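You operate a simulated robot arm through the tools that you are given. There is no shell and no other tool.

The job below is to be done with a simulated robot arm. You get a single attempt, and the scene is never put back.

JOB
Oil the top of the setting block with the felt dabber.
Fine: switch the gauge off; oil from the tin, over the whole top; dabber back, lid back on. All else stays. Set down upright: felt dabber. A coat counts when it lies all over at full strength: go over it till it gets no stronger.

It is judged by the outcome, as a careful person would: the job done as asked, and still so three seconds after it is handed in. It fails if anything else is knocked over, pushed out of place, dropped, spilled or broken. A push-on lid holds only when it is set on centred and level and pressed home; a screw cap is set on level and turned clockwise until tight.

ROBOT AND FRAMES
A 5-joint arm with a two-finger parallel gripper, fixed in place. Base frame: the origin is at the foot of the arm, x ahead of it, y to its left, z up; the work surface is at about z = 0. Units: mm, rad, N and s.
With the tool pointing down near the work surface it reaches from about 260 to 600 mm from the base axis. Its first joint turns from -1.152 to 1.152 rad. The tool tilts only in the upright plane through the base axis and itself; it spins freely about its own axis. Payload 1.57 kg.
The TCP is the grasp point between the finger pads, 30 mm short of the fingertips. In the tool frame z runs along the fingers and y along their closing line. The gripper opens to 80 mm. The fingers are 17 mm wide and 12 mm thick; the gripper's body (40 by 82 mm) begins 80 mm behind the TCP.
Orientation is told as [roll, pitch, yaw] about the base's x, y, z axes, in that order, counted from this pose: with the fingers straight down and closing along the base's y, the tool's x points along the base's -x, its y along +y and its z along -z.

CONTROLS
- The arm moves only by the tool move_arm. Its argument "rows" is one flat list of numbers, 7 for each row, row after row: the shift along the tool's x, y, z in cm, then the turn, a rotation vector about the tool's x, y, z in rad, then the opening, from 0 (shut) to 1 (fully open). In form: [dx, dy, dz, wx, wy, wz, hand, dx, dy, dz, wx, wy, wz, hand, ...]. A call has 1 to 20 rows; each row shifts and turns the commanded pose from where the row before left it, along the tool's axes as they then stand. A row lasts 0.2 s, in which the tool goes at most 50 mm and 0.15 rad; a call with a longer step from one row to the next is refused whole, and so is a gripper value outside its range. Where a pose cannot be reached the arm comes as near as it can. A force on the tool above 40 N (or 10 N above the force at the start of the call, whichever is more), or a blocked arm, ends the call early, and 0.2 s more pass. Each finger travels about 153 mm/s and halts on what it meets, pressing with about 30 N; the grip force reading is that of the motor and also rises with nothing between the fingers. The clock runs only during rows and for 0.2 s after the last one: add rows that do not move to give the fingers time. The reply holds the time, the measured pose of the TCP, the force on the tool along the base axes, the opening and the grip force, in the units named above and with some noise, with the torque about the TCP (base axes, N m) and any sound that the robot's microphone picked up.
- Cameras (640 x 400 px; columns grow to the right, rows downward): "scene" is fixed at [28.1, 385.5, 527.3]; the picture's right is [-0.84, -0.54, 0.00], its down [-0.29, 0.45, -0.85] and it looks along [0.45, -0.71, -0.53] (base axes); focal length 352 px, centre (320, 200). "wrist" rides on the gripper at [72, -7, -122] in the tool frame; the picture's right is [0.09, 1.00, 0.00], its down [-0.84, 0.08, -0.54] and it looks along [-0.54, 0.05, 0.84] (tool axes); focal length 238 px, centre (320, 200). There is no depth. A picture from a camera that has moved, and an enlarged one, comes with that camera's place and axes in the base frame and with its lens.
- camera(camera): a new picture of that camera. No time passes.
- inspect(camera, box): a new picture of the part [left, top, right, bottom] of that camera's present view, enlarged. No time passes.
- sign_off(): hands the job in; it is judged then, once.

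Nothing tells you positions but the pictures and the camera data. Unless the task says otherwise, let go and move clear before handing in.

The tools are called as name(argument=value, ...) on one line, values as JSON. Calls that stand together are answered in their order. move_arm: Moves the arm, as the interface text tells. Its arguments: {"type":"object","properties":{"rows":{"type":"array","items":{"type":"number"}}},"required":["rows"]} The other tools are called the same way: camera (camera) takes a picture; inspect (camera, box) takes an enlarged picture of a part of a camera's view; sign_off () hands the job in.

At the start:

```text
time_s: 0.0
tcp_pos: [433.3, -110.5, 314.1]
ee_rot: [-0.001, 0.0, -0.001]
ft_force: [-0.8, 0.3, -0.1]
moment: [0.0, 0.0, -0.03]
finger_gap: 80.2
grasp_force: 0.0
```

scene: 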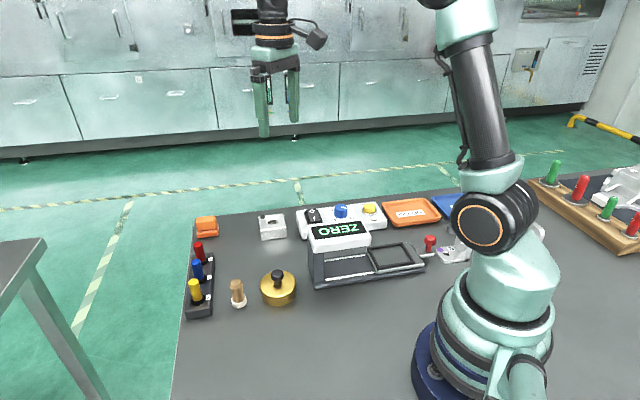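
wrist: 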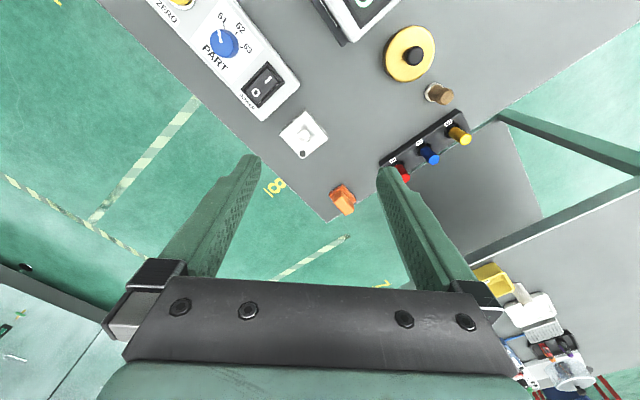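

I see a bench with a gauge unit (with a switch, a blue knob, a yellow button), a white block, a brass tin with a knobbed lid, and a dabber-like brown thing. I'll look closer before moving.

inspect(camera="scene", box=[170, 180, 330, 330])

inspect(camera="scene", box=[290, 180, 470, 300])

inspect(camera="wrist", box=[200, 0, 500, 220])

inspect(camera="scene", box=[420, 150, 640, 280])

```text
2.67 times, centred on (250, 255) of scene
camera zoom: at [28.1, 385.5, 527.3], right [-0.84, -0.54, 0.0], down [-0.29, 0.45, -0.85], along [0.45, -0.71, -0.53], focal length 937 px, centre (507, 53)
```

zoom: 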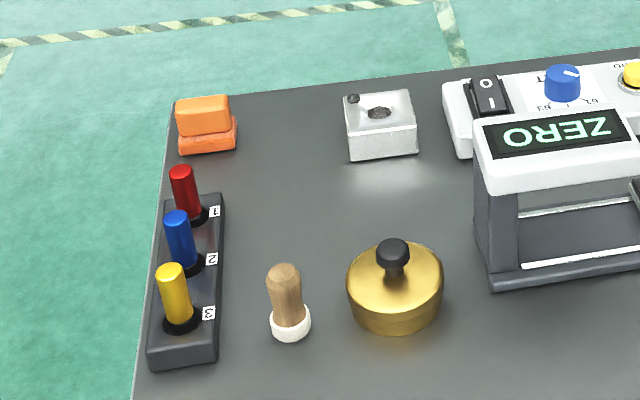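

```text
3.33 times, centred on (380, 240) of scene
camera zoom: at [28.1, 385.5, 527.3], right [-0.84, -0.54, 0.0], down [-0.29, 0.45, -0.85], along [0.45, -0.71, -0.53], focal length 1172 px, centre (120, 67)
```

zoom: 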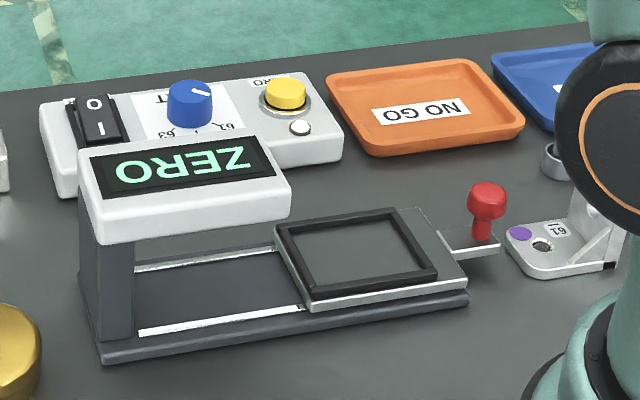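

```text
1.82 times, centred on (350, 110) of wrist
camera zoom: at [360.8, -118.9, 436.7], right [-0.09, 1.0, 0.0], down [0.84, 0.08, 0.54], along [0.54, 0.05, -0.84], focal length 433 px, centre (266, 364)
```

zoom: 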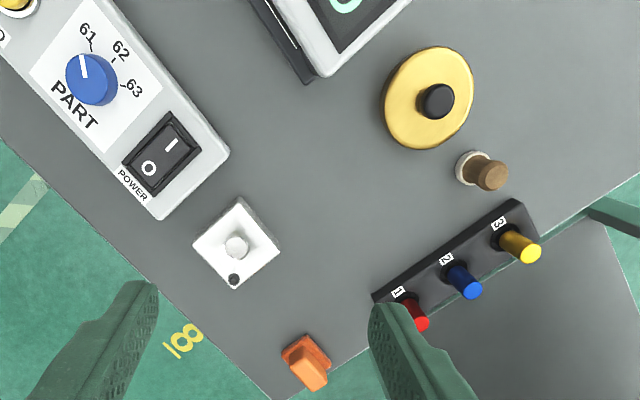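

```text
2.91 times, centred on (530, 215) of scene
camera zoom: at [28.1, 385.5, 527.3], right [-0.84, -0.54, 0.0], down [-0.29, 0.45, -0.85], along [0.45, -0.71, -0.53], focal length 1022 px, centre (-291, 156)
```

zoom: 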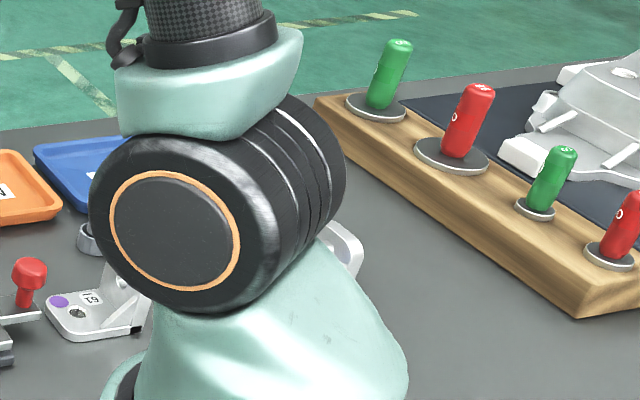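

The white metal block (about x 491, y -136), the tin (359, 13) and the dabber (405, 78) are located roughly; the power rocker is near (415, -200). I'll move over the block and switch for a closer look.

move_arm(rows=[0, -2, 4, 0, 0, 0, 1, 0, -2, 4, 0, 0, 0, 1, 0, -2, 4, 0, 0, 0, 1])

camera(camera="wrist")

```text
time_s: 0.8
tcp_pos: [430.6, -170.5, 193.3]
ee_rot: [0.0, 0.001, 0.0]
ft_force: [0.3, 0.0, -0.2]
moment: [-0.01, -0.03, 0.01]
finger_gap: 79.9
grasp_force: 0.0
```

```text
taken
camera wrist: at [358.4, -178.9, 315.3], right [-0.09, 1.0, 0.0], down [0.84, 0.08, 0.54], along [0.54, 0.05, -0.84], focal length 238 px, centre (320, 200)
```

wrist: 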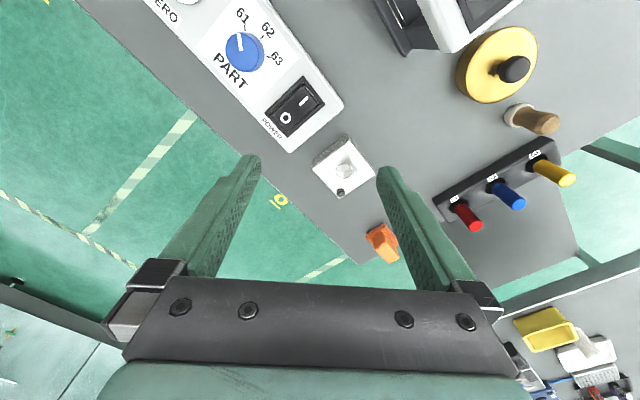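

The view is closer now; I'll enlarge the switch, the block and the other side objects.

inspect(camera="wrist", box=[250, 60, 400, 210])

inspect(camera="wrist", box=[430, 0, 600, 150])

inspect(camera="scene", box=[180, 190, 300, 270])

inspect(camera="scene", box=[290, 190, 390, 260])

```text
2.67 times, centred on (325, 135) of wrist
camera zoom: at [358.4, -178.9, 315.3], right [-0.09, 1.0, 0.0], down [0.84, 0.08, 0.54], along [0.54, 0.05, -0.84], focal length 636 px, centre (307, 373)
```

zoom: 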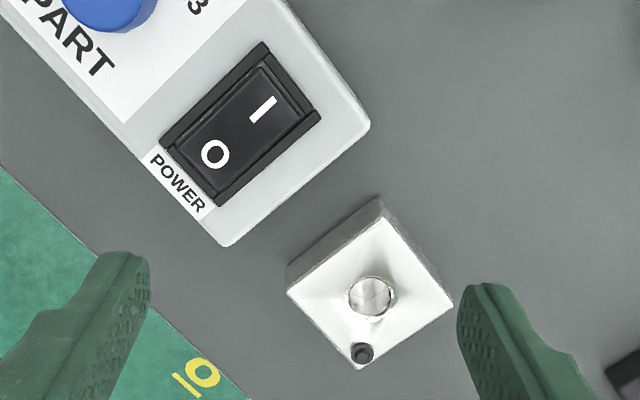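

```text
2.67 times, centred on (515, 75) of wrist
camera zoom: at [358.4, -178.9, 315.3], right [-0.09, 1.0, 0.0], down [0.84, 0.08, 0.54], along [0.54, 0.05, -0.84], focal length 636 px, centre (-200, 533)
```

zoom: 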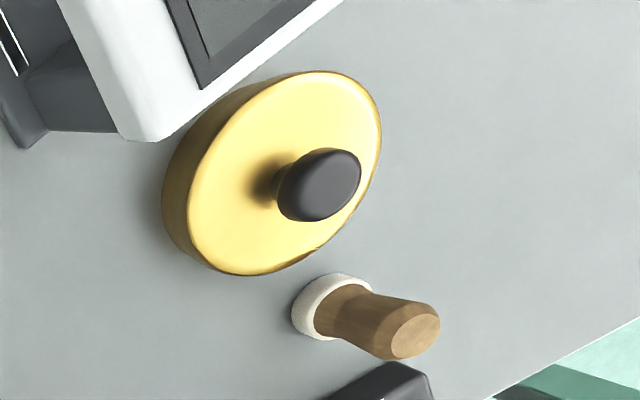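

```text
5.00 times, centred on (240, 230) of scene
camera zoom: at [28.1, 385.5, 527.3], right [-0.84, -0.54, 0.0], down [-0.29, 0.45, -0.85], along [0.45, -0.71, -0.53], focal length 1757 px, centre (720, 50)
```

zoom: 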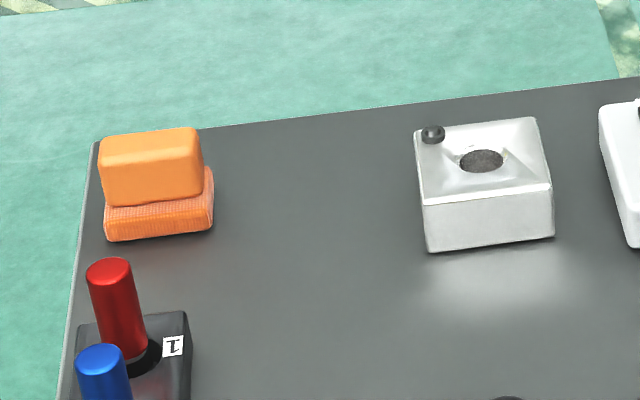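

```text
5.71 times, centred on (340, 225) of scene
camera zoom: at [28.1, 385.5, 527.3], right [-0.84, -0.54, 0.0], down [-0.29, 0.45, -0.85], along [0.45, -0.71, -0.53], focal length 2008 px, centre (206, 57)
```

zoom: 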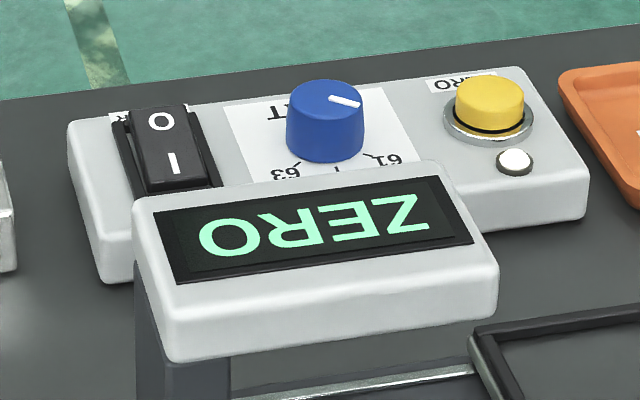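

The rocker's O end stands proud (gauge is on) around (430, -211, 40), its length lying at about 135°. I'll go over it, turn the closed fingers in line with it, and check before pressing.

move_arm(rows=[-0.14, -4.25, 0, 0, 0, 0, 0, 0, 0, 0, 0, 0, -0.1333, 0, 0, 0, 0, 0, 0, -0.1333, 0, 0, 0, 0, 0, 0, -0.1333, 0, 0, 0, 0, 0, 0, -0.1333, 0, 0, 0, 0, 0, 0, -0.1333, 0, 0, 0, 0, 0, 0, -0.1333, 0, 0, 0, 4, 0, 0, 0, 0, 0, 0, 4, 0, 0, 0, 0])

camera(camera="wrist")

inspect(camera="scene", box=[230, 120, 400, 260])

```text
time_s: 2.8
tcp_pos: [433.2, -213.0, 114.7]
ee_rot: [0.001, 0.001, 0.802]
ft_force: [-0.3, -0.3, -0.2]
moment: [0.0, -0.02, 0.05]
finger_gap: 0.0
grasp_force: 20.8
```

```text
taken
camera wrist: at [387.8, -270.3, 237.5], right [-0.78, 0.63, 0.0], down [0.53, 0.65, 0.54], along [0.34, 0.42, -0.84], focal length 238 px, centre (320, 200)
```

wrist: 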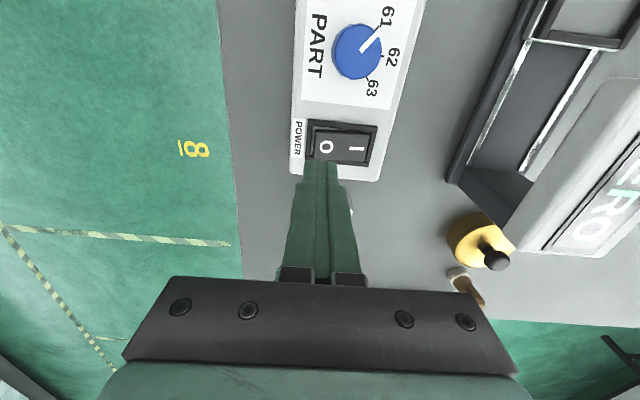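

```text
2.86 times, centred on (315, 190) of scene
camera zoom: at [28.1, 385.5, 527.3], right [-0.84, -0.54, 0.0], down [-0.29, 0.45, -0.85], along [0.45, -0.71, -0.53], focal length 1004 px, centre (334, 229)
```

zoom: 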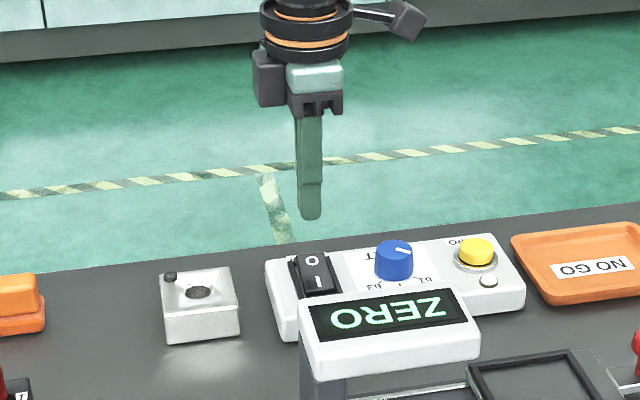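

The fingertips are over the O half, a little near its end; I'll shift 4.5 mm towards the pivot and press down in small steps.

move_arm(rows=[0, 0.45, 1.5, 0, 0, 0, 0, 0, 0, 2, 0, 0, 0, 0, 0, 0, 0.3, 0, 0, 0, 0, 0, 0, 0.3, 0, 0, 0, 0, 0, 0, 0.3, 0, 0, 0, 0, 0, 0, 0, 0, 0, 0, 0])

inspect(camera="scene", box=[230, 120, 400, 260])

```text
time_s: 4.2
tcp_pos: [431.5, -211.7, 70.5]
ee_rot: [0.0, 0.0, 0.8]
ft_force: [-0.1, 0.6, 1.0]
moment: [-0.03, 0.01, 0.02]
finger_gap: 0.0
grasp_force: 20.9
```

```text
2.86 times, centred on (315, 190) of scene
camera zoom: at [28.1, 385.5, 527.3], right [-0.84, -0.54, 0.0], down [-0.29, 0.45, -0.85], along [0.45, -0.71, -0.53], focal length 1004 px, centre (334, 229)
```

zoom: 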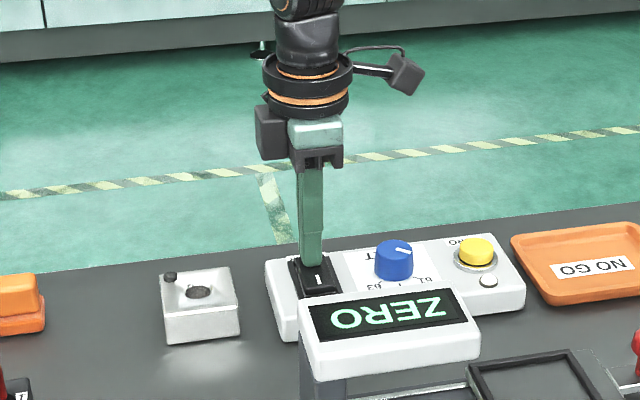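

The tips are about to touch the rocker (1 N). I'll continue pressing down in small steps.

move_arm(rows=[0, 0, 0.2, 0, 0, 0, 0, 0, 0, 0.2, 0, 0, 0, 0, 0, 0, 0.2, 0, 0, 0, 0, 0, 0, 0.0, 0, 0, 0, 0])

inspect(camera="scene", box=[230, 120, 400, 260])

```text
time_s: 4.9
tcp_pos: [431.1, -213.2, 68.8]
ee_rot: [0.0, 0.0, 0.799]
ft_force: [-1.6, 0.9, 5.6]
moment: [0.11, 0.09, 0.01]
finger_gap: 0.1
grasp_force: 21.1
stopped in row 3: the force on the tool passed its limit at 46 N (the readings are from after the stop); the commanded pose is now the measured one
```

```text
2.86 times, centred on (315, 190) of scene
camera zoom: at [28.1, 385.5, 527.3], right [-0.84, -0.54, 0.0], down [-0.29, 0.45, -0.85], along [0.45, -0.71, -0.53], focal length 1004 px, centre (334, 229)
```

zoom: 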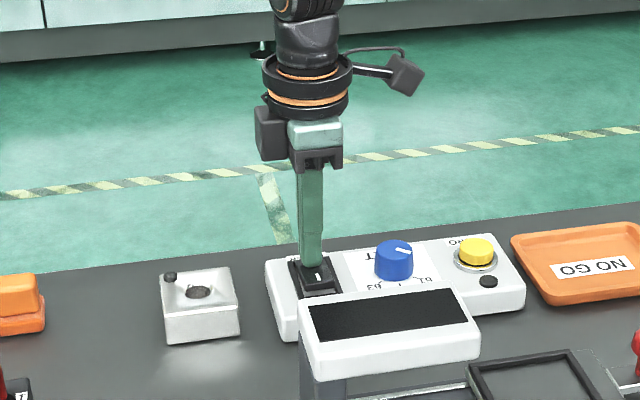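

The display and the lamp went dark: the gauge is off. I'll lift away straight and check the switch, then look at the block from above.

move_arm(rows=[0, 0, -1, 0, 0, 0, 0, 0, 0, -4, 0, 0, 0, 0, 0, 0, -4, 0, 0, 0, 0, 0, 0, -4, 0, 0, 0, 0])

inspect(camera="scene", box=[230, 120, 400, 260])

camera(camera="wrist")

```text
time_s: 5.9
tcp_pos: [431.9, -212.2, 200.2]
ee_rot: [-0.002, 0.001, 0.799]
ft_force: [0.7, -0.9, 0.3]
moment: [0.03, 0.01, -0.01]
finger_gap: 0.0
grasp_force: 21.5
```

```text
2.86 times, centred on (315, 190) of scene
camera zoom: at [28.1, 385.5, 527.3], right [-0.84, -0.54, 0.0], down [-0.29, 0.45, -0.85], along [0.45, -0.71, -0.53], focal length 1004 px, centre (334, 229)
```

zoom: 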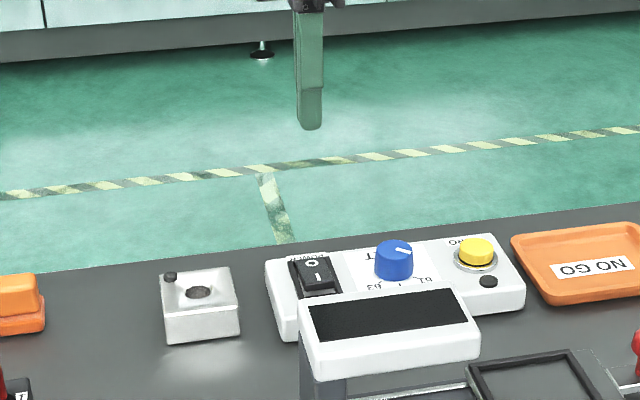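

```text
taken
camera wrist: at [386.0, -269.4, 322.1], right [-0.78, 0.63, 0.0], down [0.53, 0.65, 0.54], along [0.34, 0.42, -0.84], focal length 238 px, centre (320, 200)
```

wrist: 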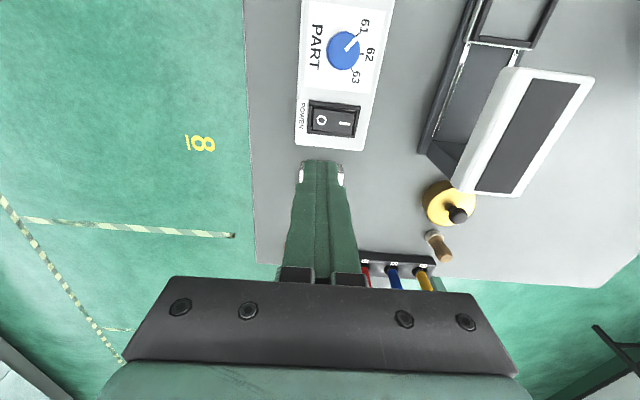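

Gauge is off. Next I'll turn back to yaw 0 and travel over to the tin with the fingers partly open for a close look.

move_arm(rows=[0, 0, 0, 0, 0, 0.1333, 0.6, 0, 0, 0, 0, 0, 0.1333, 0.6, 0, 0, 0, 0, 0, 0.1333, 0.6, 0, 0, 0, 0, 0, 0.1333, 0.6, 0, 0, 0, 0, 0, 0.1333, 0.6, 0, 0, 0, 0, 0, 0.1333, 0.6, 1.338, 4.5, 0, 0, 0, 0, 0.6, 1.338, 4.5, 0, 0, 0, 0, 0.6, 1.338, 4.5, 0, 0, 0, 0, 0.6, 1.338, 4.5, 0, 0, 0, 0, 0.6, 1.338, 4.5, 0, 0, 0, 0, 0.6])

camera(camera="wrist")

camera(camera="scene")

```text
time_s: 8.3
tcp_pos: [361.7, 13.0, 199.5]
ee_rot: [0.001, -0.001, -0.002]
ft_force: [-0.1, 1.2, -0.4]
moment: [-0.02, -0.02, -0.01]
finger_gap: 47.9
grasp_force: 0.1
```

```text
taken
camera wrist: at [289.5, 6.1, 321.1], right [-0.09, 1.0, 0.0], down [0.84, 0.08, 0.54], along [0.54, 0.05, -0.84], focal length 238 px, centre (320, 200)
```

wrist: 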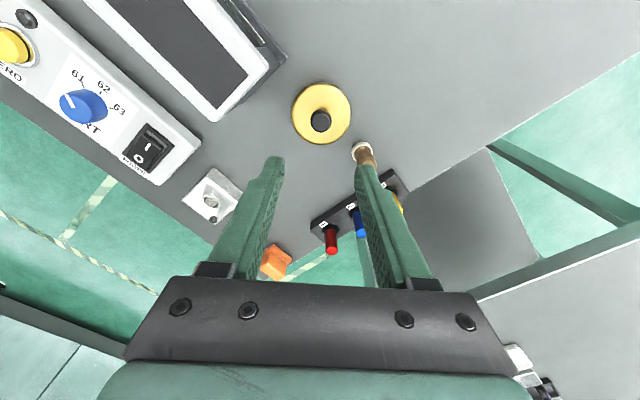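

```text
taken
```

scene: 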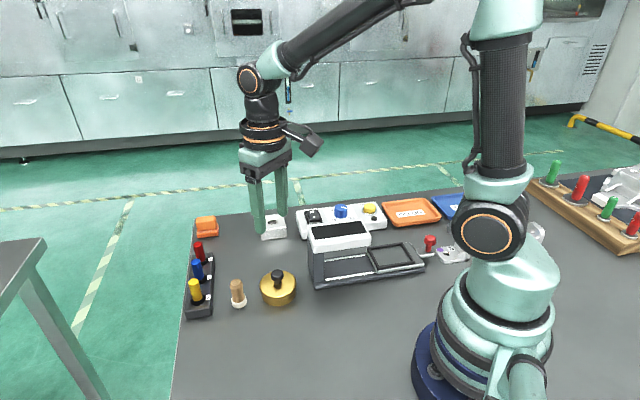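

The tin is now in good view. I'll enlarge it and the dabber for measurement.

inspect(camera="wrist", box=[270, 60, 390, 180])

inspect(camera="scene", box=[220, 250, 310, 320])

```text
3.33 times, centred on (330, 120) of wrist
camera zoom: at [289.5, 6.1, 321.1], right [-0.09, 1.0, 0.0], down [0.84, 0.08, 0.54], along [0.54, 0.05, -0.84], focal length 794 px, centre (287, 467)
```

zoom: 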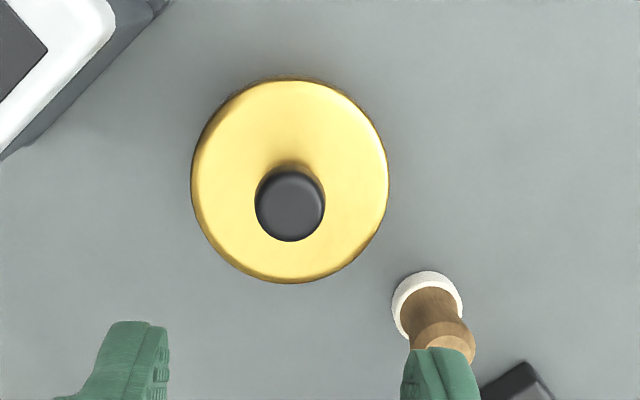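

```text
5.71 times, centred on (265, 285) of scene
camera zoom: at [28.1, 385.4, 527.3], right [-0.84, -0.54, 0.0], down [-0.29, 0.45, -0.85], along [0.45, -0.71, -0.53], focal length 2008 px, centre (634, -286)
```

zoom: 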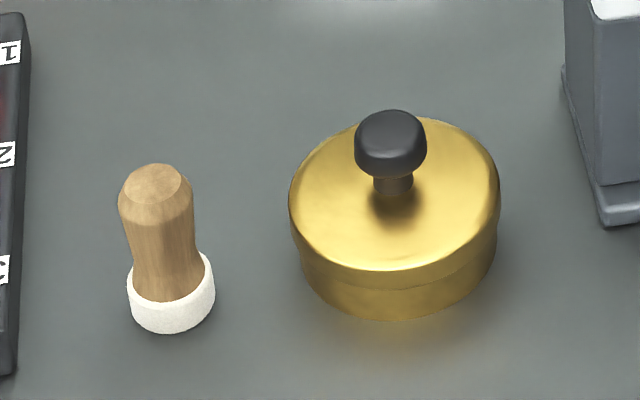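

I'll calibrate the scene camera against the known fingertip position by enlarging the gripper.

inspect(camera="scene", box=[235, 160, 315, 250])

```text
4.44 times, centred on (275, 205) of scene
camera zoom: at [28.1, 385.4, 527.3], right [-0.84, -0.54, 0.0], down [-0.29, 0.45, -0.85], along [0.45, -0.71, -0.53], focal length 1562 px, centre (520, 178)
```

zoom: 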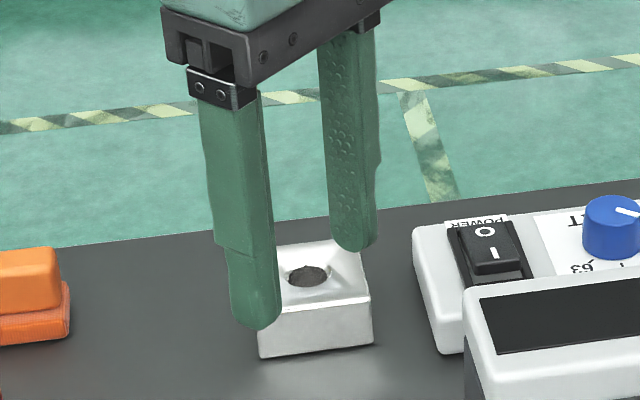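

Calibrated: tin centre about (358, 13), lid top near z 26, knob cap around z 44–56. I'll descend to just above the knob and re-measure.

move_arm(rows=[0.35, 0, 4, 0, 0, 0, 0.6, 0, 0, 4, 0, 0, 0, 0.6, 0, 0, 1.5, 0, 0, 0, 0.6, 0, 0, 0, 0, 0, 0, 0.6])

camera(camera="wrist")

inspect(camera="scene", box=[220, 210, 340, 320])

```text
time_s: 9.3
tcp_pos: [360.0, 11.5, 103.5]
ee_rot: [0.001, 0.001, 0.001]
ft_force: [-0.4, -0.6, -0.2]
moment: [0.0, 0.0, -0.02]
finger_gap: 47.9
grasp_force: 0.1
```

```text
taken
camera wrist: at [287.6, 5.4, 226.2], right [-0.09, 1.0, 0.0], down [0.84, 0.08, 0.54], along [0.54, 0.05, -0.84], focal length 238 px, centre (320, 200)
```

wrist: 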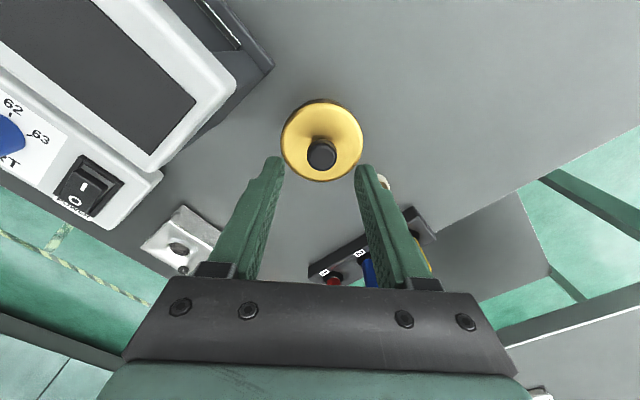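

```text
3.64 times, centred on (280, 265) of scene
camera zoom: at [28.1, 385.5, 527.3], right [-0.84, -0.54, 0.0], down [-0.29, 0.45, -0.85], along [0.45, -0.71, -0.53], focal length 1278 px, centre (466, -36)
```

zoom: 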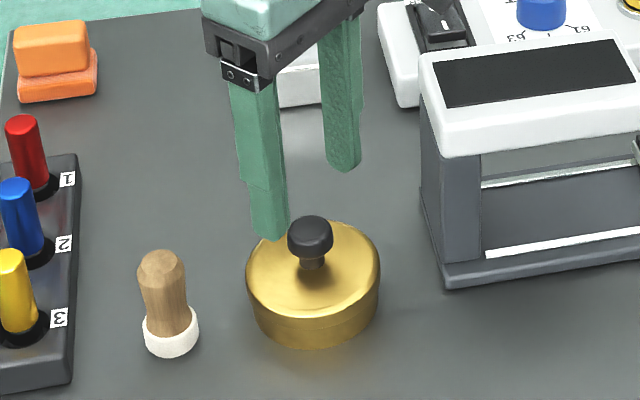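

I'll enlarge the knob in the wrist view to line up exactly.

inspect(camera="wrist", box=[260, 85, 380, 205])

```text
3.33 times, centred on (320, 145) of wrist
camera zoom: at [287.6, 5.4, 226.2], right [-0.09, 1.0, 0.0], down [0.84, 0.08, 0.54], along [0.54, 0.05, -0.84], focal length 794 px, centre (320, 383)
```

zoom: 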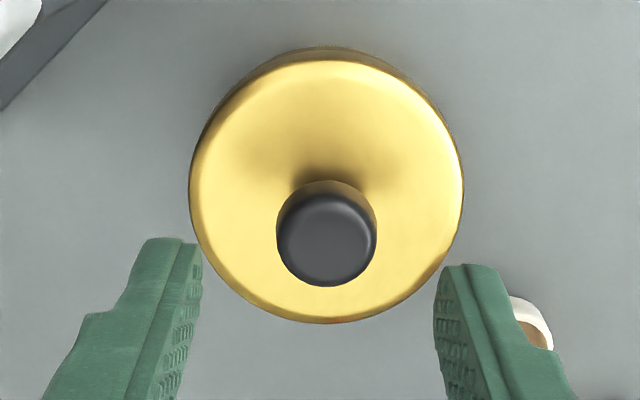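

Knob centre is about (358, 13.3). I'll go down to TCP z≈62 (tips above the lid top) and close gently on the knob.

move_arm(rows=[0.15, 0.1, 2, 0, 0, 0, 0.6, 0, 0, 1.5, 0, 0, 0, 0.5, 0, 0, 0.65, 0, 0, 0, 0.45, 0, 0, 0, 0, 0, 0, 0.4])

camera(camera="wrist")

inspect(camera="scene", box=[220, 210, 340, 320])

```text
time_s: 10.3
tcp_pos: [358.7, 15.4, 61.3]
ee_rot: [0.002, -0.002, 0.0]
ft_force: [0.1, 0.5, 0.1]
moment: [0.0, -0.01, -0.01]
finger_gap: 31.9
grasp_force: 0.0
```

```text
taken
camera wrist: at [287.2, 7.9, 184.6], right [-0.09, 1.0, 0.0], down [0.84, 0.08, 0.54], along [0.54, 0.05, -0.84], focal length 238 px, centre (320, 200)
```

wrist: 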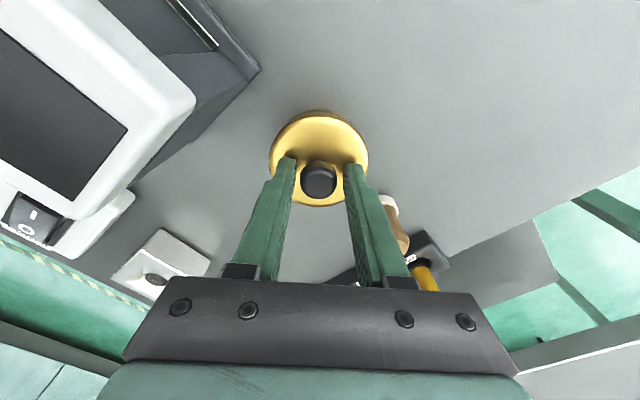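

```text
3.64 times, centred on (280, 265) of scene
camera zoom: at [28.1, 385.5, 527.3], right [-0.84, -0.54, 0.0], down [-0.29, 0.45, -0.85], along [0.45, -0.71, -0.53], focal length 1278 px, centre (466, -36)
```

zoom: 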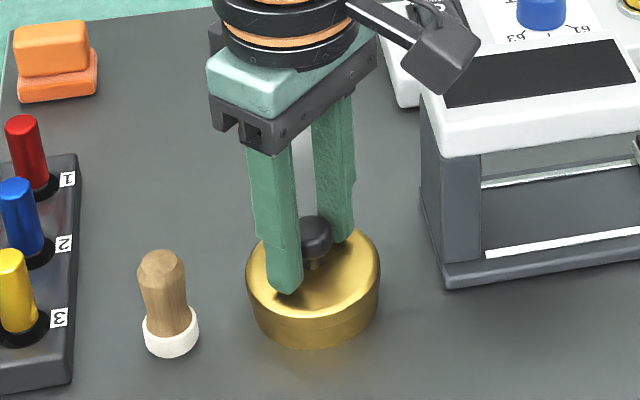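

The knob sits centred between the fingers. Closing gently on it now.

move_arm(rows=[0, 0, 0, 0, 0, 0, 0.34, 0, 0, 0, 0, 0, 0, 0.3, 0, 0, 0, 0, 0, 0, 0.26, 0, 0, 0, 0, 0, 0, 0.2, 0, 0, 0, 0, 0, 0, 0.1, 0, 0, 0, 0, 0, 0, 0])

inspect(camera="wrist", box=[240, 100, 400, 220])

```text
time_s: 11.7
tcp_pos: [359.3, 14.8, 60.7]
ee_rot: [0.0, 0.0, 0.0]
ft_force: [0.5, 0.5, 0.2]
moment: [-0.01, 0.02, 0.0]
finger_gap: 22.8
grasp_force: 29.7
heard: snap
```

```text
3.33 times, centred on (320, 160) of wrist
camera zoom: at [287.2, 7.8, 184.7], right [-0.09, 1.0, 0.0], down [0.84, 0.08, 0.54], along [0.54, 0.05, -0.84], focal length 794 px, centre (320, 333)
```

zoom: 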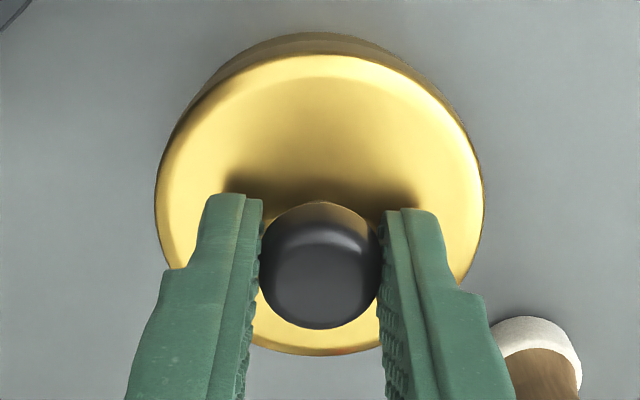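

A snap was heard on gripping, so I'll check the lid and tin before lifting.

inspect(camera="scene", box=[220, 210, 340, 320])

camera(camera="scene")

```text
3.64 times, centred on (280, 265) of scene
camera zoom: at [28.1, 385.5, 527.3], right [-0.84, -0.54, 0.0], down [-0.29, 0.45, -0.85], along [0.45, -0.71, -0.53], focal length 1278 px, centre (466, -36)
```

zoom: 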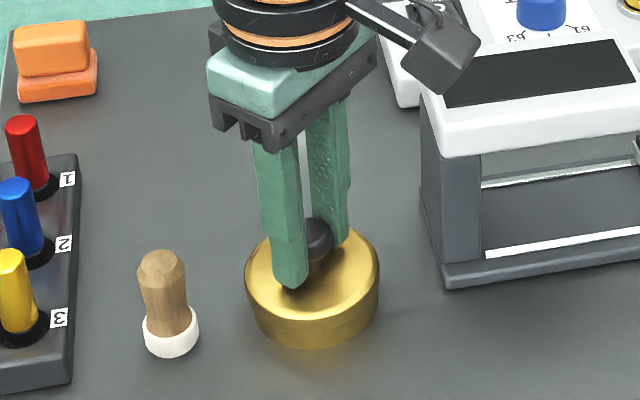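

```text
taken
```

scene: 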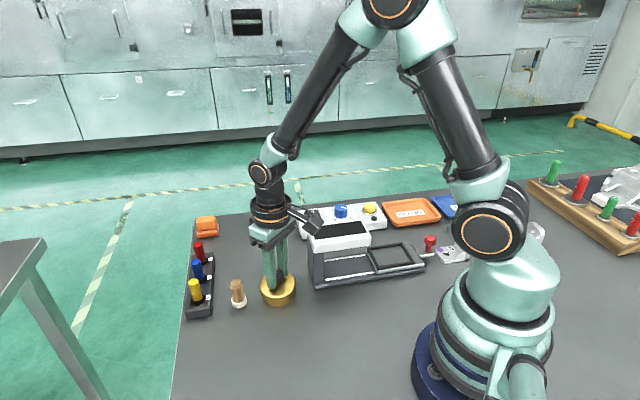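

Nothing has shifted visibly. I'll lift slowly to see whether the lid comes off level.

move_arm(rows=[0, 0, -0.2, 0, 0, 0, 0, 0, 0, -0.2, 0, 0, 0, 0, 0, 0, -0.4, 0, 0, 0, 0, 0, 0, -0.6, 0, 0, 0, 0, 0, 0, -1, 0, 0, 0, 0, 0, 0, -1.5, 0, 0, 0, 0])

inspect(camera="scene", box=[220, 210, 340, 320])

camera(camera="wrist")

```text
time_s: 13.1
tcp_pos: [359.5, 12.8, 102.6]
ee_rot: [0.0, 0.0, -0.001]
ft_force: [-0.1, 0.1, 0.3]
moment: [0.0, -0.01, 0.03]
finger_gap: 23.1
grasp_force: 29.9
```

```text
3.64 times, centred on (280, 265) of scene
camera zoom: at [28.1, 385.5, 527.3], right [-0.84, -0.54, 0.0], down [-0.29, 0.45, -0.85], along [0.45, -0.71, -0.53], focal length 1278 px, centre (466, -36)
```

zoom: 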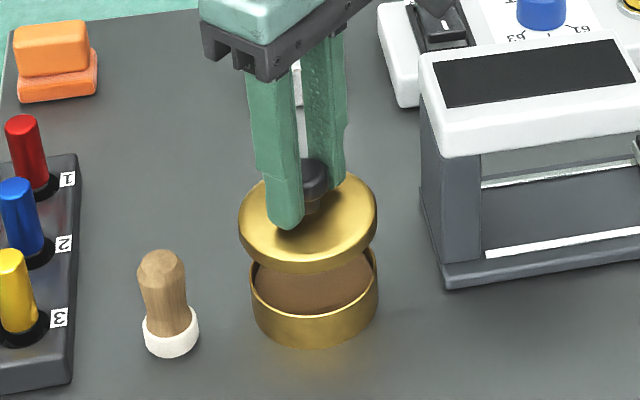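

```text
taken
camera wrist: at [287.7, 6.7, 224.8], right [-0.09, 1.0, 0.0], down [0.84, 0.08, 0.54], along [0.54, 0.05, -0.84], focal length 238 px, centre (320, 200)
```

wrist: 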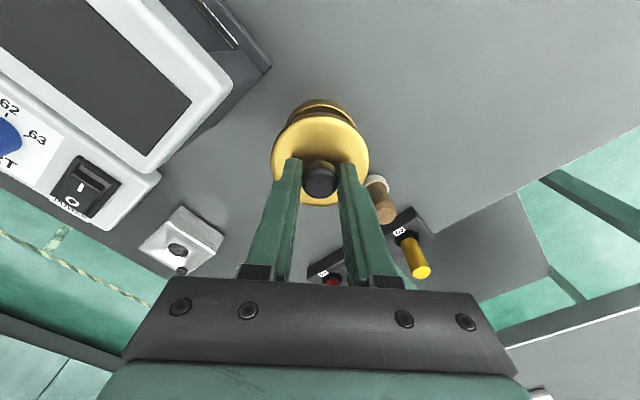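

The lid came off level and the tin holds a brown oil pad/pool. I'll carry the lid to the clear bench at about (320, 95) and lower it.

move_arm(rows=[0, 0, -2, 0, 0, 0, 0, 1.9, 4.1, 0, 0, 0, 0, 0, 1.9, 4.1, 0, 0, 0, 0, 0, 0, 0, 2, 0, 0, 0, 0, 0, 0, 2, 0, 0, 0, 0, 0, 0, 1.5, 0, 0, 0, 0, 0, 0, 0, 0, 0, 0, 0])

inspect(camera="scene", box=[200, 230, 340, 360])

```text
time_s: 14.7
tcp_pos: [321.6, 96.5, 67.8]
ee_rot: [0.0, -0.001, 0.0]
ft_force: [-0.4, -0.7, -0.7]
moment: [0.0, -0.03, -0.04]
finger_gap: 22.8
grasp_force: 30.2
```

```text
3.08 times, centred on (270, 295) of scene
camera zoom: at [28.1, 385.5, 527.3], right [-0.84, -0.54, 0.0], down [-0.29, 0.45, -0.85], along [0.45, -0.71, -0.53], focal length 1081 px, centre (474, -92)
```

zoom: 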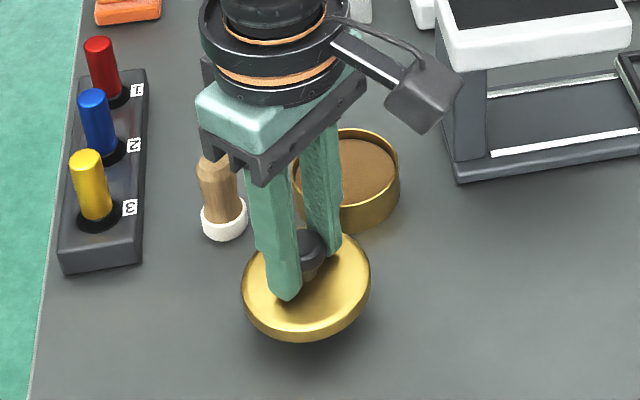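

Clear spot; lowering in small steps until the lid touches the bench.

move_arm(rows=[0, 0, 0.8, 0, 0, 0, 0, 0, 0, 0.3, 0, 0, 0, 0, 0, 0, 0.2, 0, 0, 0, 0, 0, 0, 0.2, 0, 0, 0, 0, 0, 0, 0.2, 0, 0, 0, 0, 0, 0, 0, 0, 0, 0, 0])

inspect(camera="scene", box=[200, 230, 340, 360])

```text
time_s: 16.1
tcp_pos: [321.8, 96.3, 49.8]
ee_rot: [-0.001, 0.002, 0.002]
ft_force: [0.0, 0.1, 0.2]
moment: [0.0, -0.01, -0.02]
finger_gap: 22.9
grasp_force: 30.0
```

```text
3.08 times, centred on (270, 295) of scene
camera zoom: at [28.1, 385.5, 527.3], right [-0.84, -0.54, 0.0], down [-0.29, 0.45, -0.85], along [0.45, -0.71, -0.53], focal length 1081 px, centre (474, -92)
```

zoom: 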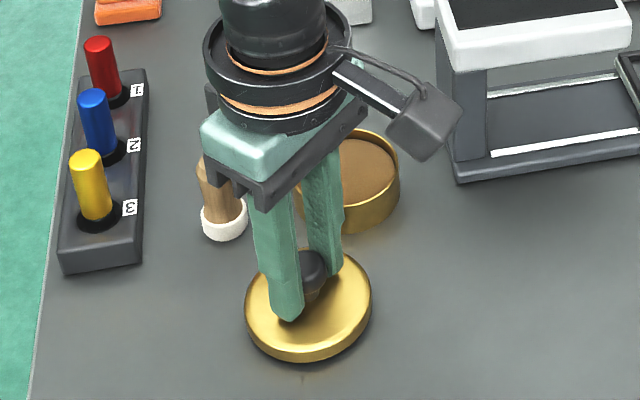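

Still no contact, though it's close. I'll keep lowering in 1 mm steps.

move_arm(rows=[0, 0, 0.1, 0, 0, 0, 0, 0, 0, 0.1, 0, 0, 0, 0, 0, 0, 0.1, 0, 0, 0, 0, 0, 0, 0.1, 0, 0, 0, 0])

```text
time_s: 17.1
tcp_pos: [321.8, 96.8, 46.0]
ee_rot: [-0.001, -0.002, 0.0]
ft_force: [-0.7, 0.2, -0.5]
moment: [0.0, -0.02, -0.01]
finger_gap: 22.7
grasp_force: 30.1
```

move_arm(rows=[0, 0, 0.1, 0, 0, 0, 0, 0, 0, 0.1, 0, 0, 0, 0, 0, 0, 0.1, 0, 0, 0, 0])

inspect(camera="scene", box=[220, 280, 320, 360])

```text
time_s: 17.9
tcp_pos: [321.9, 97.2, 42.4]
ee_rot: [0.0, 0.001, 0.0]
ft_force: [1.0, -0.4, 0.1]
moment: [0.01, 0.0, -0.01]
finger_gap: 23.0
grasp_force: 30.1
```

```text
5.00 times, centred on (270, 320) of scene
camera zoom: at [28.1, 385.5, 527.3], right [-0.84, -0.54, 0.0], down [-0.29, 0.45, -0.85], along [0.45, -0.71, -0.53], focal length 1757 px, centre (570, -400)
```

zoom: 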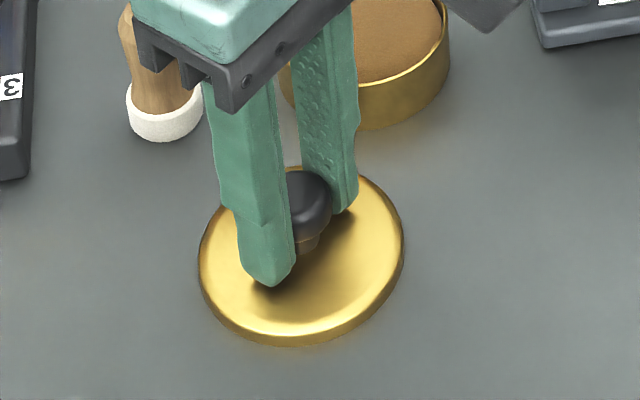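

move_arm(rows=[0, 0, 0.1, 0, 0, 0, 0, 0, 0, 0.1, 0, 0, 0, 0, 0, 0, 0.0, 0, 0, 0, 0])

```text
time_s: 18.7
tcp_pos: [321.9, 95.7, 39.7]
ee_rot: [-0.001, 0.0, 0.001]
ft_force: [0.5, 0.0, -0.1]
moment: [0.0, 0.01, 0.01]
finger_gap: 22.6
grasp_force: 30.1
```

Still no contact force at TCP z≈40, so the lid is hovering just over the bench; I'll lower on in 1 mm steps.

move_arm(rows=[0, 0, 0.1, 0, 0, 0, 0, 0, 0, 0.1, 0, 0, 0, 0, 0, 0, 0.0, 0, 0, 0, 0])

inspect(camera="scene", box=[220, 280, 320, 360])

```text
time_s: 19.5
tcp_pos: [321.4, 98.0, 38.5]
ee_rot: [0.002, -0.002, 0.001]
ft_force: [-0.5, 0.1, 0.1]
moment: [0.01, -0.04, -0.02]
finger_gap: 23.0
grasp_force: 29.9
```

```text
5.00 times, centred on (270, 320) of scene
camera zoom: at [28.1, 385.5, 527.3], right [-0.84, -0.54, 0.0], down [-0.29, 0.45, -0.85], along [0.45, -0.71, -0.53], focal length 1757 px, centre (570, -400)
```

zoom: 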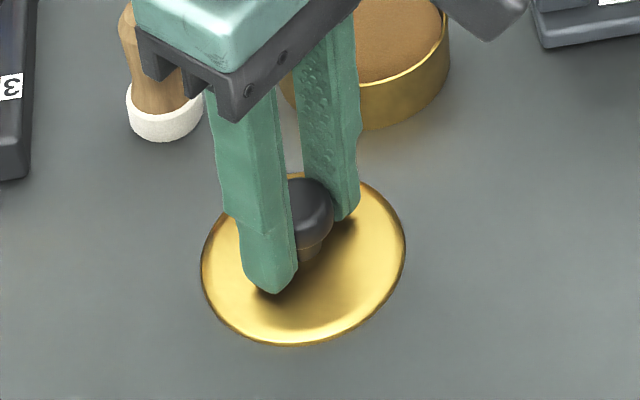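

The lid looks to be right at the bench surface though no force shows yet; I'll check with the wrist camera.

camera(camera="wrist")

inspect(camera="scene", box=[240, 305, 310, 355])

```text
taken
camera wrist: at [249.3, 89.5, 160.9], right [-0.09, 1.0, 0.0], down [0.84, 0.08, 0.54], along [0.54, 0.05, -0.84], focal length 238 px, centre (320, 200)
```

wrist: 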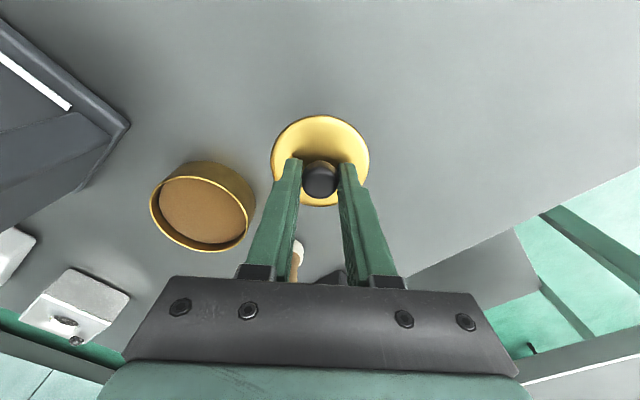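

```text
8.00 times, centred on (275, 330) of scene
camera zoom: at [28.1, 385.5, 527.3], right [-0.84, -0.54, 0.0], down [-0.29, 0.45, -0.85], along [0.45, -0.71, -0.53], focal length 2812 px, centre (680, -840)
```

zoom: 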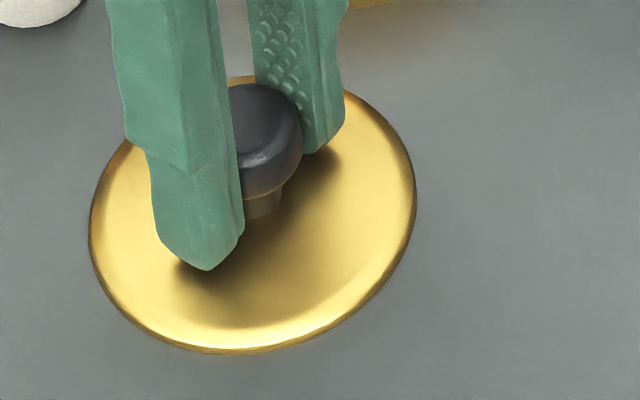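

The lid's skirt seems sunk at the bench with no force yet, so its solid part must be higher; I'll creep down in half-millimetre steps until force shows.

move_arm(rows=[0, 0, 0.05, 0, 0, 0, 0, 0, 0, 0.05, 0, 0, 0, 0, 0, 0, 0.05, 0, 0, 0, 0, 0, 0, 0.0, 0, 0, 0, 0])

inspect(camera="scene", box=[240, 305, 310, 355])

```text
time_s: 20.5
tcp_pos: [319.9, 96.9, 38.2]
ee_rot: [0.0, 0.0, 0.001]
ft_force: [-8.0, -1.5, 32.4]
moment: [-0.03, 0.23, 0.01]
finger_gap: 22.9
grasp_force: 29.6
```

```text
8.00 times, centred on (275, 330) of scene
camera zoom: at [28.0, 385.4, 527.4], right [-0.84, -0.54, 0.0], down [-0.29, 0.45, -0.85], along [0.45, -0.71, -0.53], focal length 2812 px, centre (680, -840)
```

zoom: 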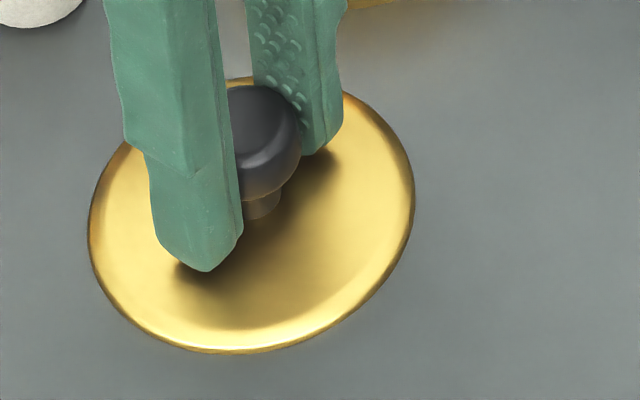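

Contact: 32 N at TCP z≈38. I'll ease up 1 mm, release the knob and rise straight up.

move_arm(rows=[0, 0, -0.1, 0, 0, 0, 0, 0, 0, 0, 0, 0, 0, 0, 0, 0, 0, 0, 0, 0, 0.32, 0, 0, 0, 0, 0, 0, 0.4, 0, 0, 0, 0, 0, 0, 0.5])

inspect(camera="scene", box=[220, 280, 320, 360])

camera(camera="wrist")

```text
time_s: 21.7
tcp_pos: [321.9, 95.7, 37.7]
ee_rot: [0.001, 0.0, -0.001]
ft_force: [0.1, 0.1, 0.1]
moment: [0.03, -0.04, 0.0]
finger_gap: 40.0
grasp_force: 0.0
```

```text
5.00 times, centred on (270, 320) of scene
camera zoom: at [28.1, 385.5, 527.3], right [-0.84, -0.54, 0.0], down [-0.29, 0.45, -0.85], along [0.45, -0.71, -0.53], focal length 1757 px, centre (570, -400)
```

zoom: 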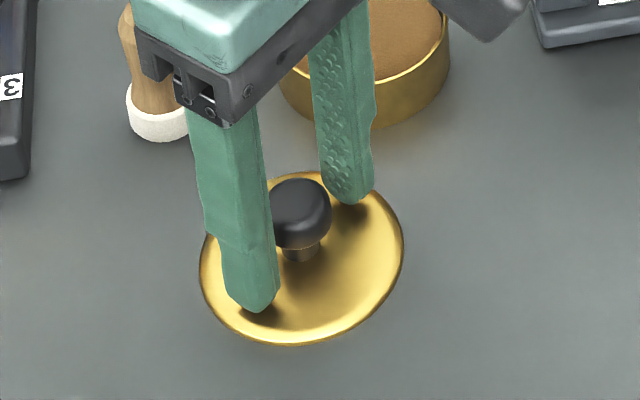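

```text
taken
camera wrist: at [249.6, 89.7, 160.7], right [-0.09, 1.0, 0.0], down [0.84, 0.08, 0.54], along [0.54, 0.05, -0.84], focal length 238 px, centre (320, 200)
```

wrist: 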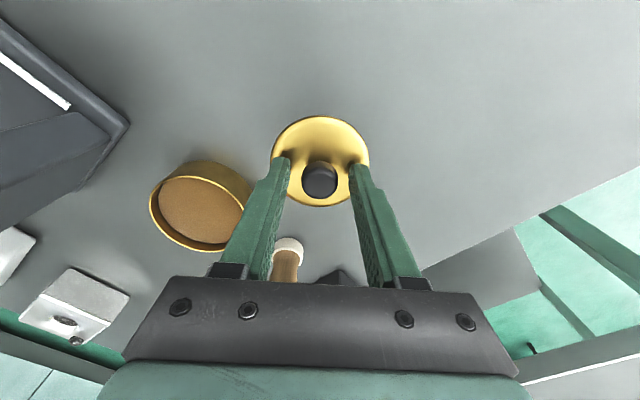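

The lid rests flat on the bench. I'll rise and move over the dabber at about (405, 77).

move_arm(rows=[0, 0, -3.5, 0, 0, 0, 0.5, 0, 0, -4, 0, 0, 0, 0.5, 0, 0, -4, 0, 0, 0, 0.5, -4.2, -1.0, 0, 0, 0, 0, 0.5, -4.1, -1.0, 0, 0, 0, 0, 0.5, 0, 0, 0, 0, 0, 0, 0.5])

camera(camera="wrist")

inspect(camera="scene", box=[200, 200, 340, 350])

```text
time_s: 23.1
tcp_pos: [405.1, 73.9, 153.9]
ee_rot: [-0.001, 0.0, -0.001]
ft_force: [0.1, 0.4, 0.3]
moment: [-0.02, 0.01, 0.0]
finger_gap: 40.3
grasp_force: 0.2
```

```text
taken
camera wrist: at [331.9, 67.5, 276.1], right [-0.09, 1.0, 0.0], down [0.84, 0.08, 0.54], along [0.54, 0.05, -0.84], focal length 238 px, centre (320, 200)
```

wrist: 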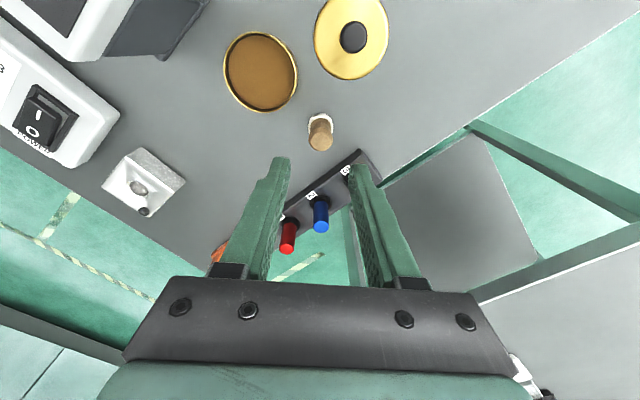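

```text
2.67 times, centred on (270, 275) of scene
camera zoom: at [28.1, 385.5, 527.3], right [-0.84, -0.54, 0.0], down [-0.29, 0.45, -0.85], along [0.45, -0.71, -0.53], focal length 937 px, centre (453, 0)
```

zoom: 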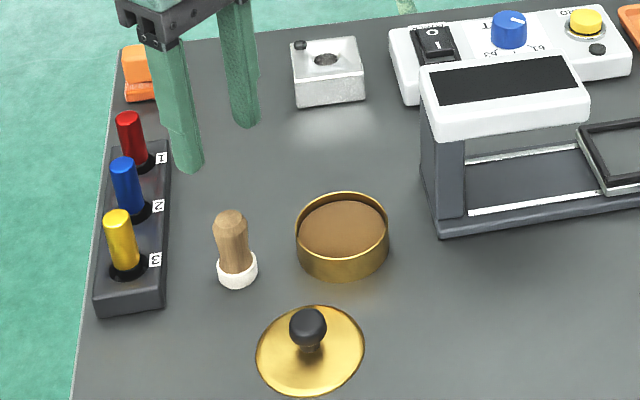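

inspect(camera="wrist", box=[200, 10, 420, 170])

inspect(camera="wrist", box=[280, 90, 370, 180])

```text
2.50 times, centred on (310, 90) of wrist
camera zoom: at [331.9, 67.5, 276.1], right [-0.09, 1.0, 0.0], down [0.84, 0.08, 0.54], along [0.54, 0.05, -0.84], focal length 596 px, centre (345, 475)
```

zoom: 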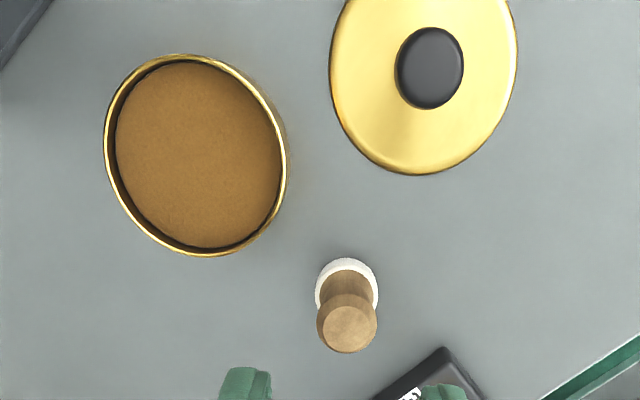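

```text
4.44 times, centred on (325, 135) of wrist
camera zoom: at [331.9, 67.5, 276.1], right [-0.09, 1.0, 0.0], down [0.84, 0.08, 0.54], along [0.54, 0.05, -0.84], focal length 1059 px, centre (298, 489)
```

zoom: 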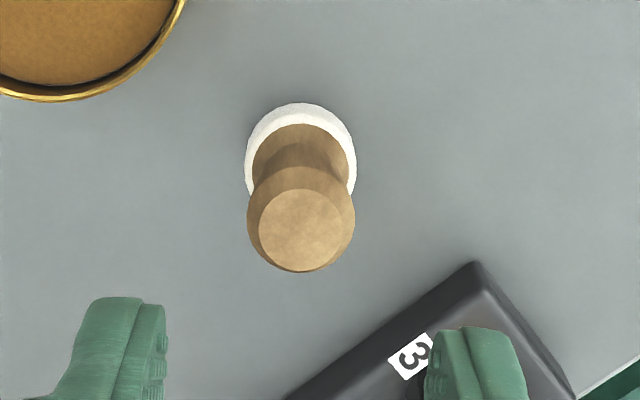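

The dabber stands at about (406, 75), ~60 mm tall with a 23 mm handle and 28 mm felt. I'll align and descend part way, then check.

move_arm(rows=[-0.18, 0.06, 3, 0, 0, 0, 0.5, 0, 0, 2, 0, 0, 0, 0.5, 0, 0, 0, 0, 0, 0, 0.5])

inspect(camera="wrist", box=[260, 90, 380, 210])

inspect(camera="scene", box=[190, 200, 310, 320])

```text
time_s: 23.9
tcp_pos: [405.5, 77.1, 102.1]
ee_rot: [0.0, -0.002, -0.001]
ft_force: [0.4, 0.3, -1.1]
moment: [-0.01, 0.02, 0.01]
finger_gap: 40.1
grasp_force: 0.1
```

```text
3.33 times, centred on (320, 150) of wrist
camera zoom: at [334.2, 68.8, 225.2], right [-0.09, 1.0, 0.0], down [0.84, 0.08, 0.54], along [0.54, 0.05, -0.84], focal length 794 px, centre (320, 367)
```

zoom: 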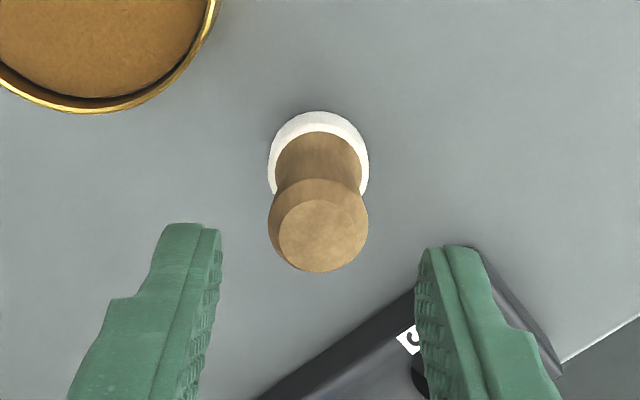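

```text
3.33 times, centred on (250, 260) of scene
camera zoom: at [28.1, 385.5, 527.3], right [-0.84, -0.54, 0.0], down [-0.29, 0.45, -0.85], along [0.45, -0.71, -0.53], focal length 1172 px, centre (553, 0)
```

zoom: 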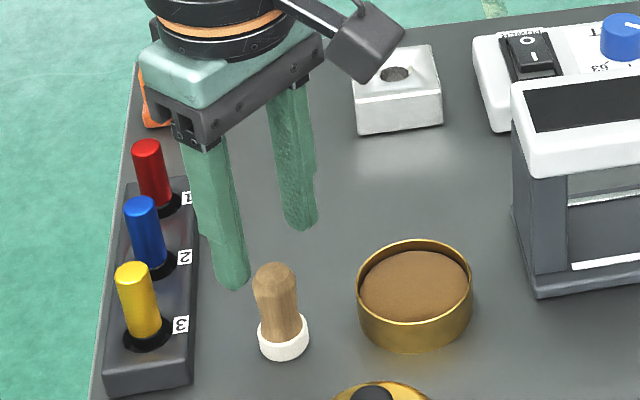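

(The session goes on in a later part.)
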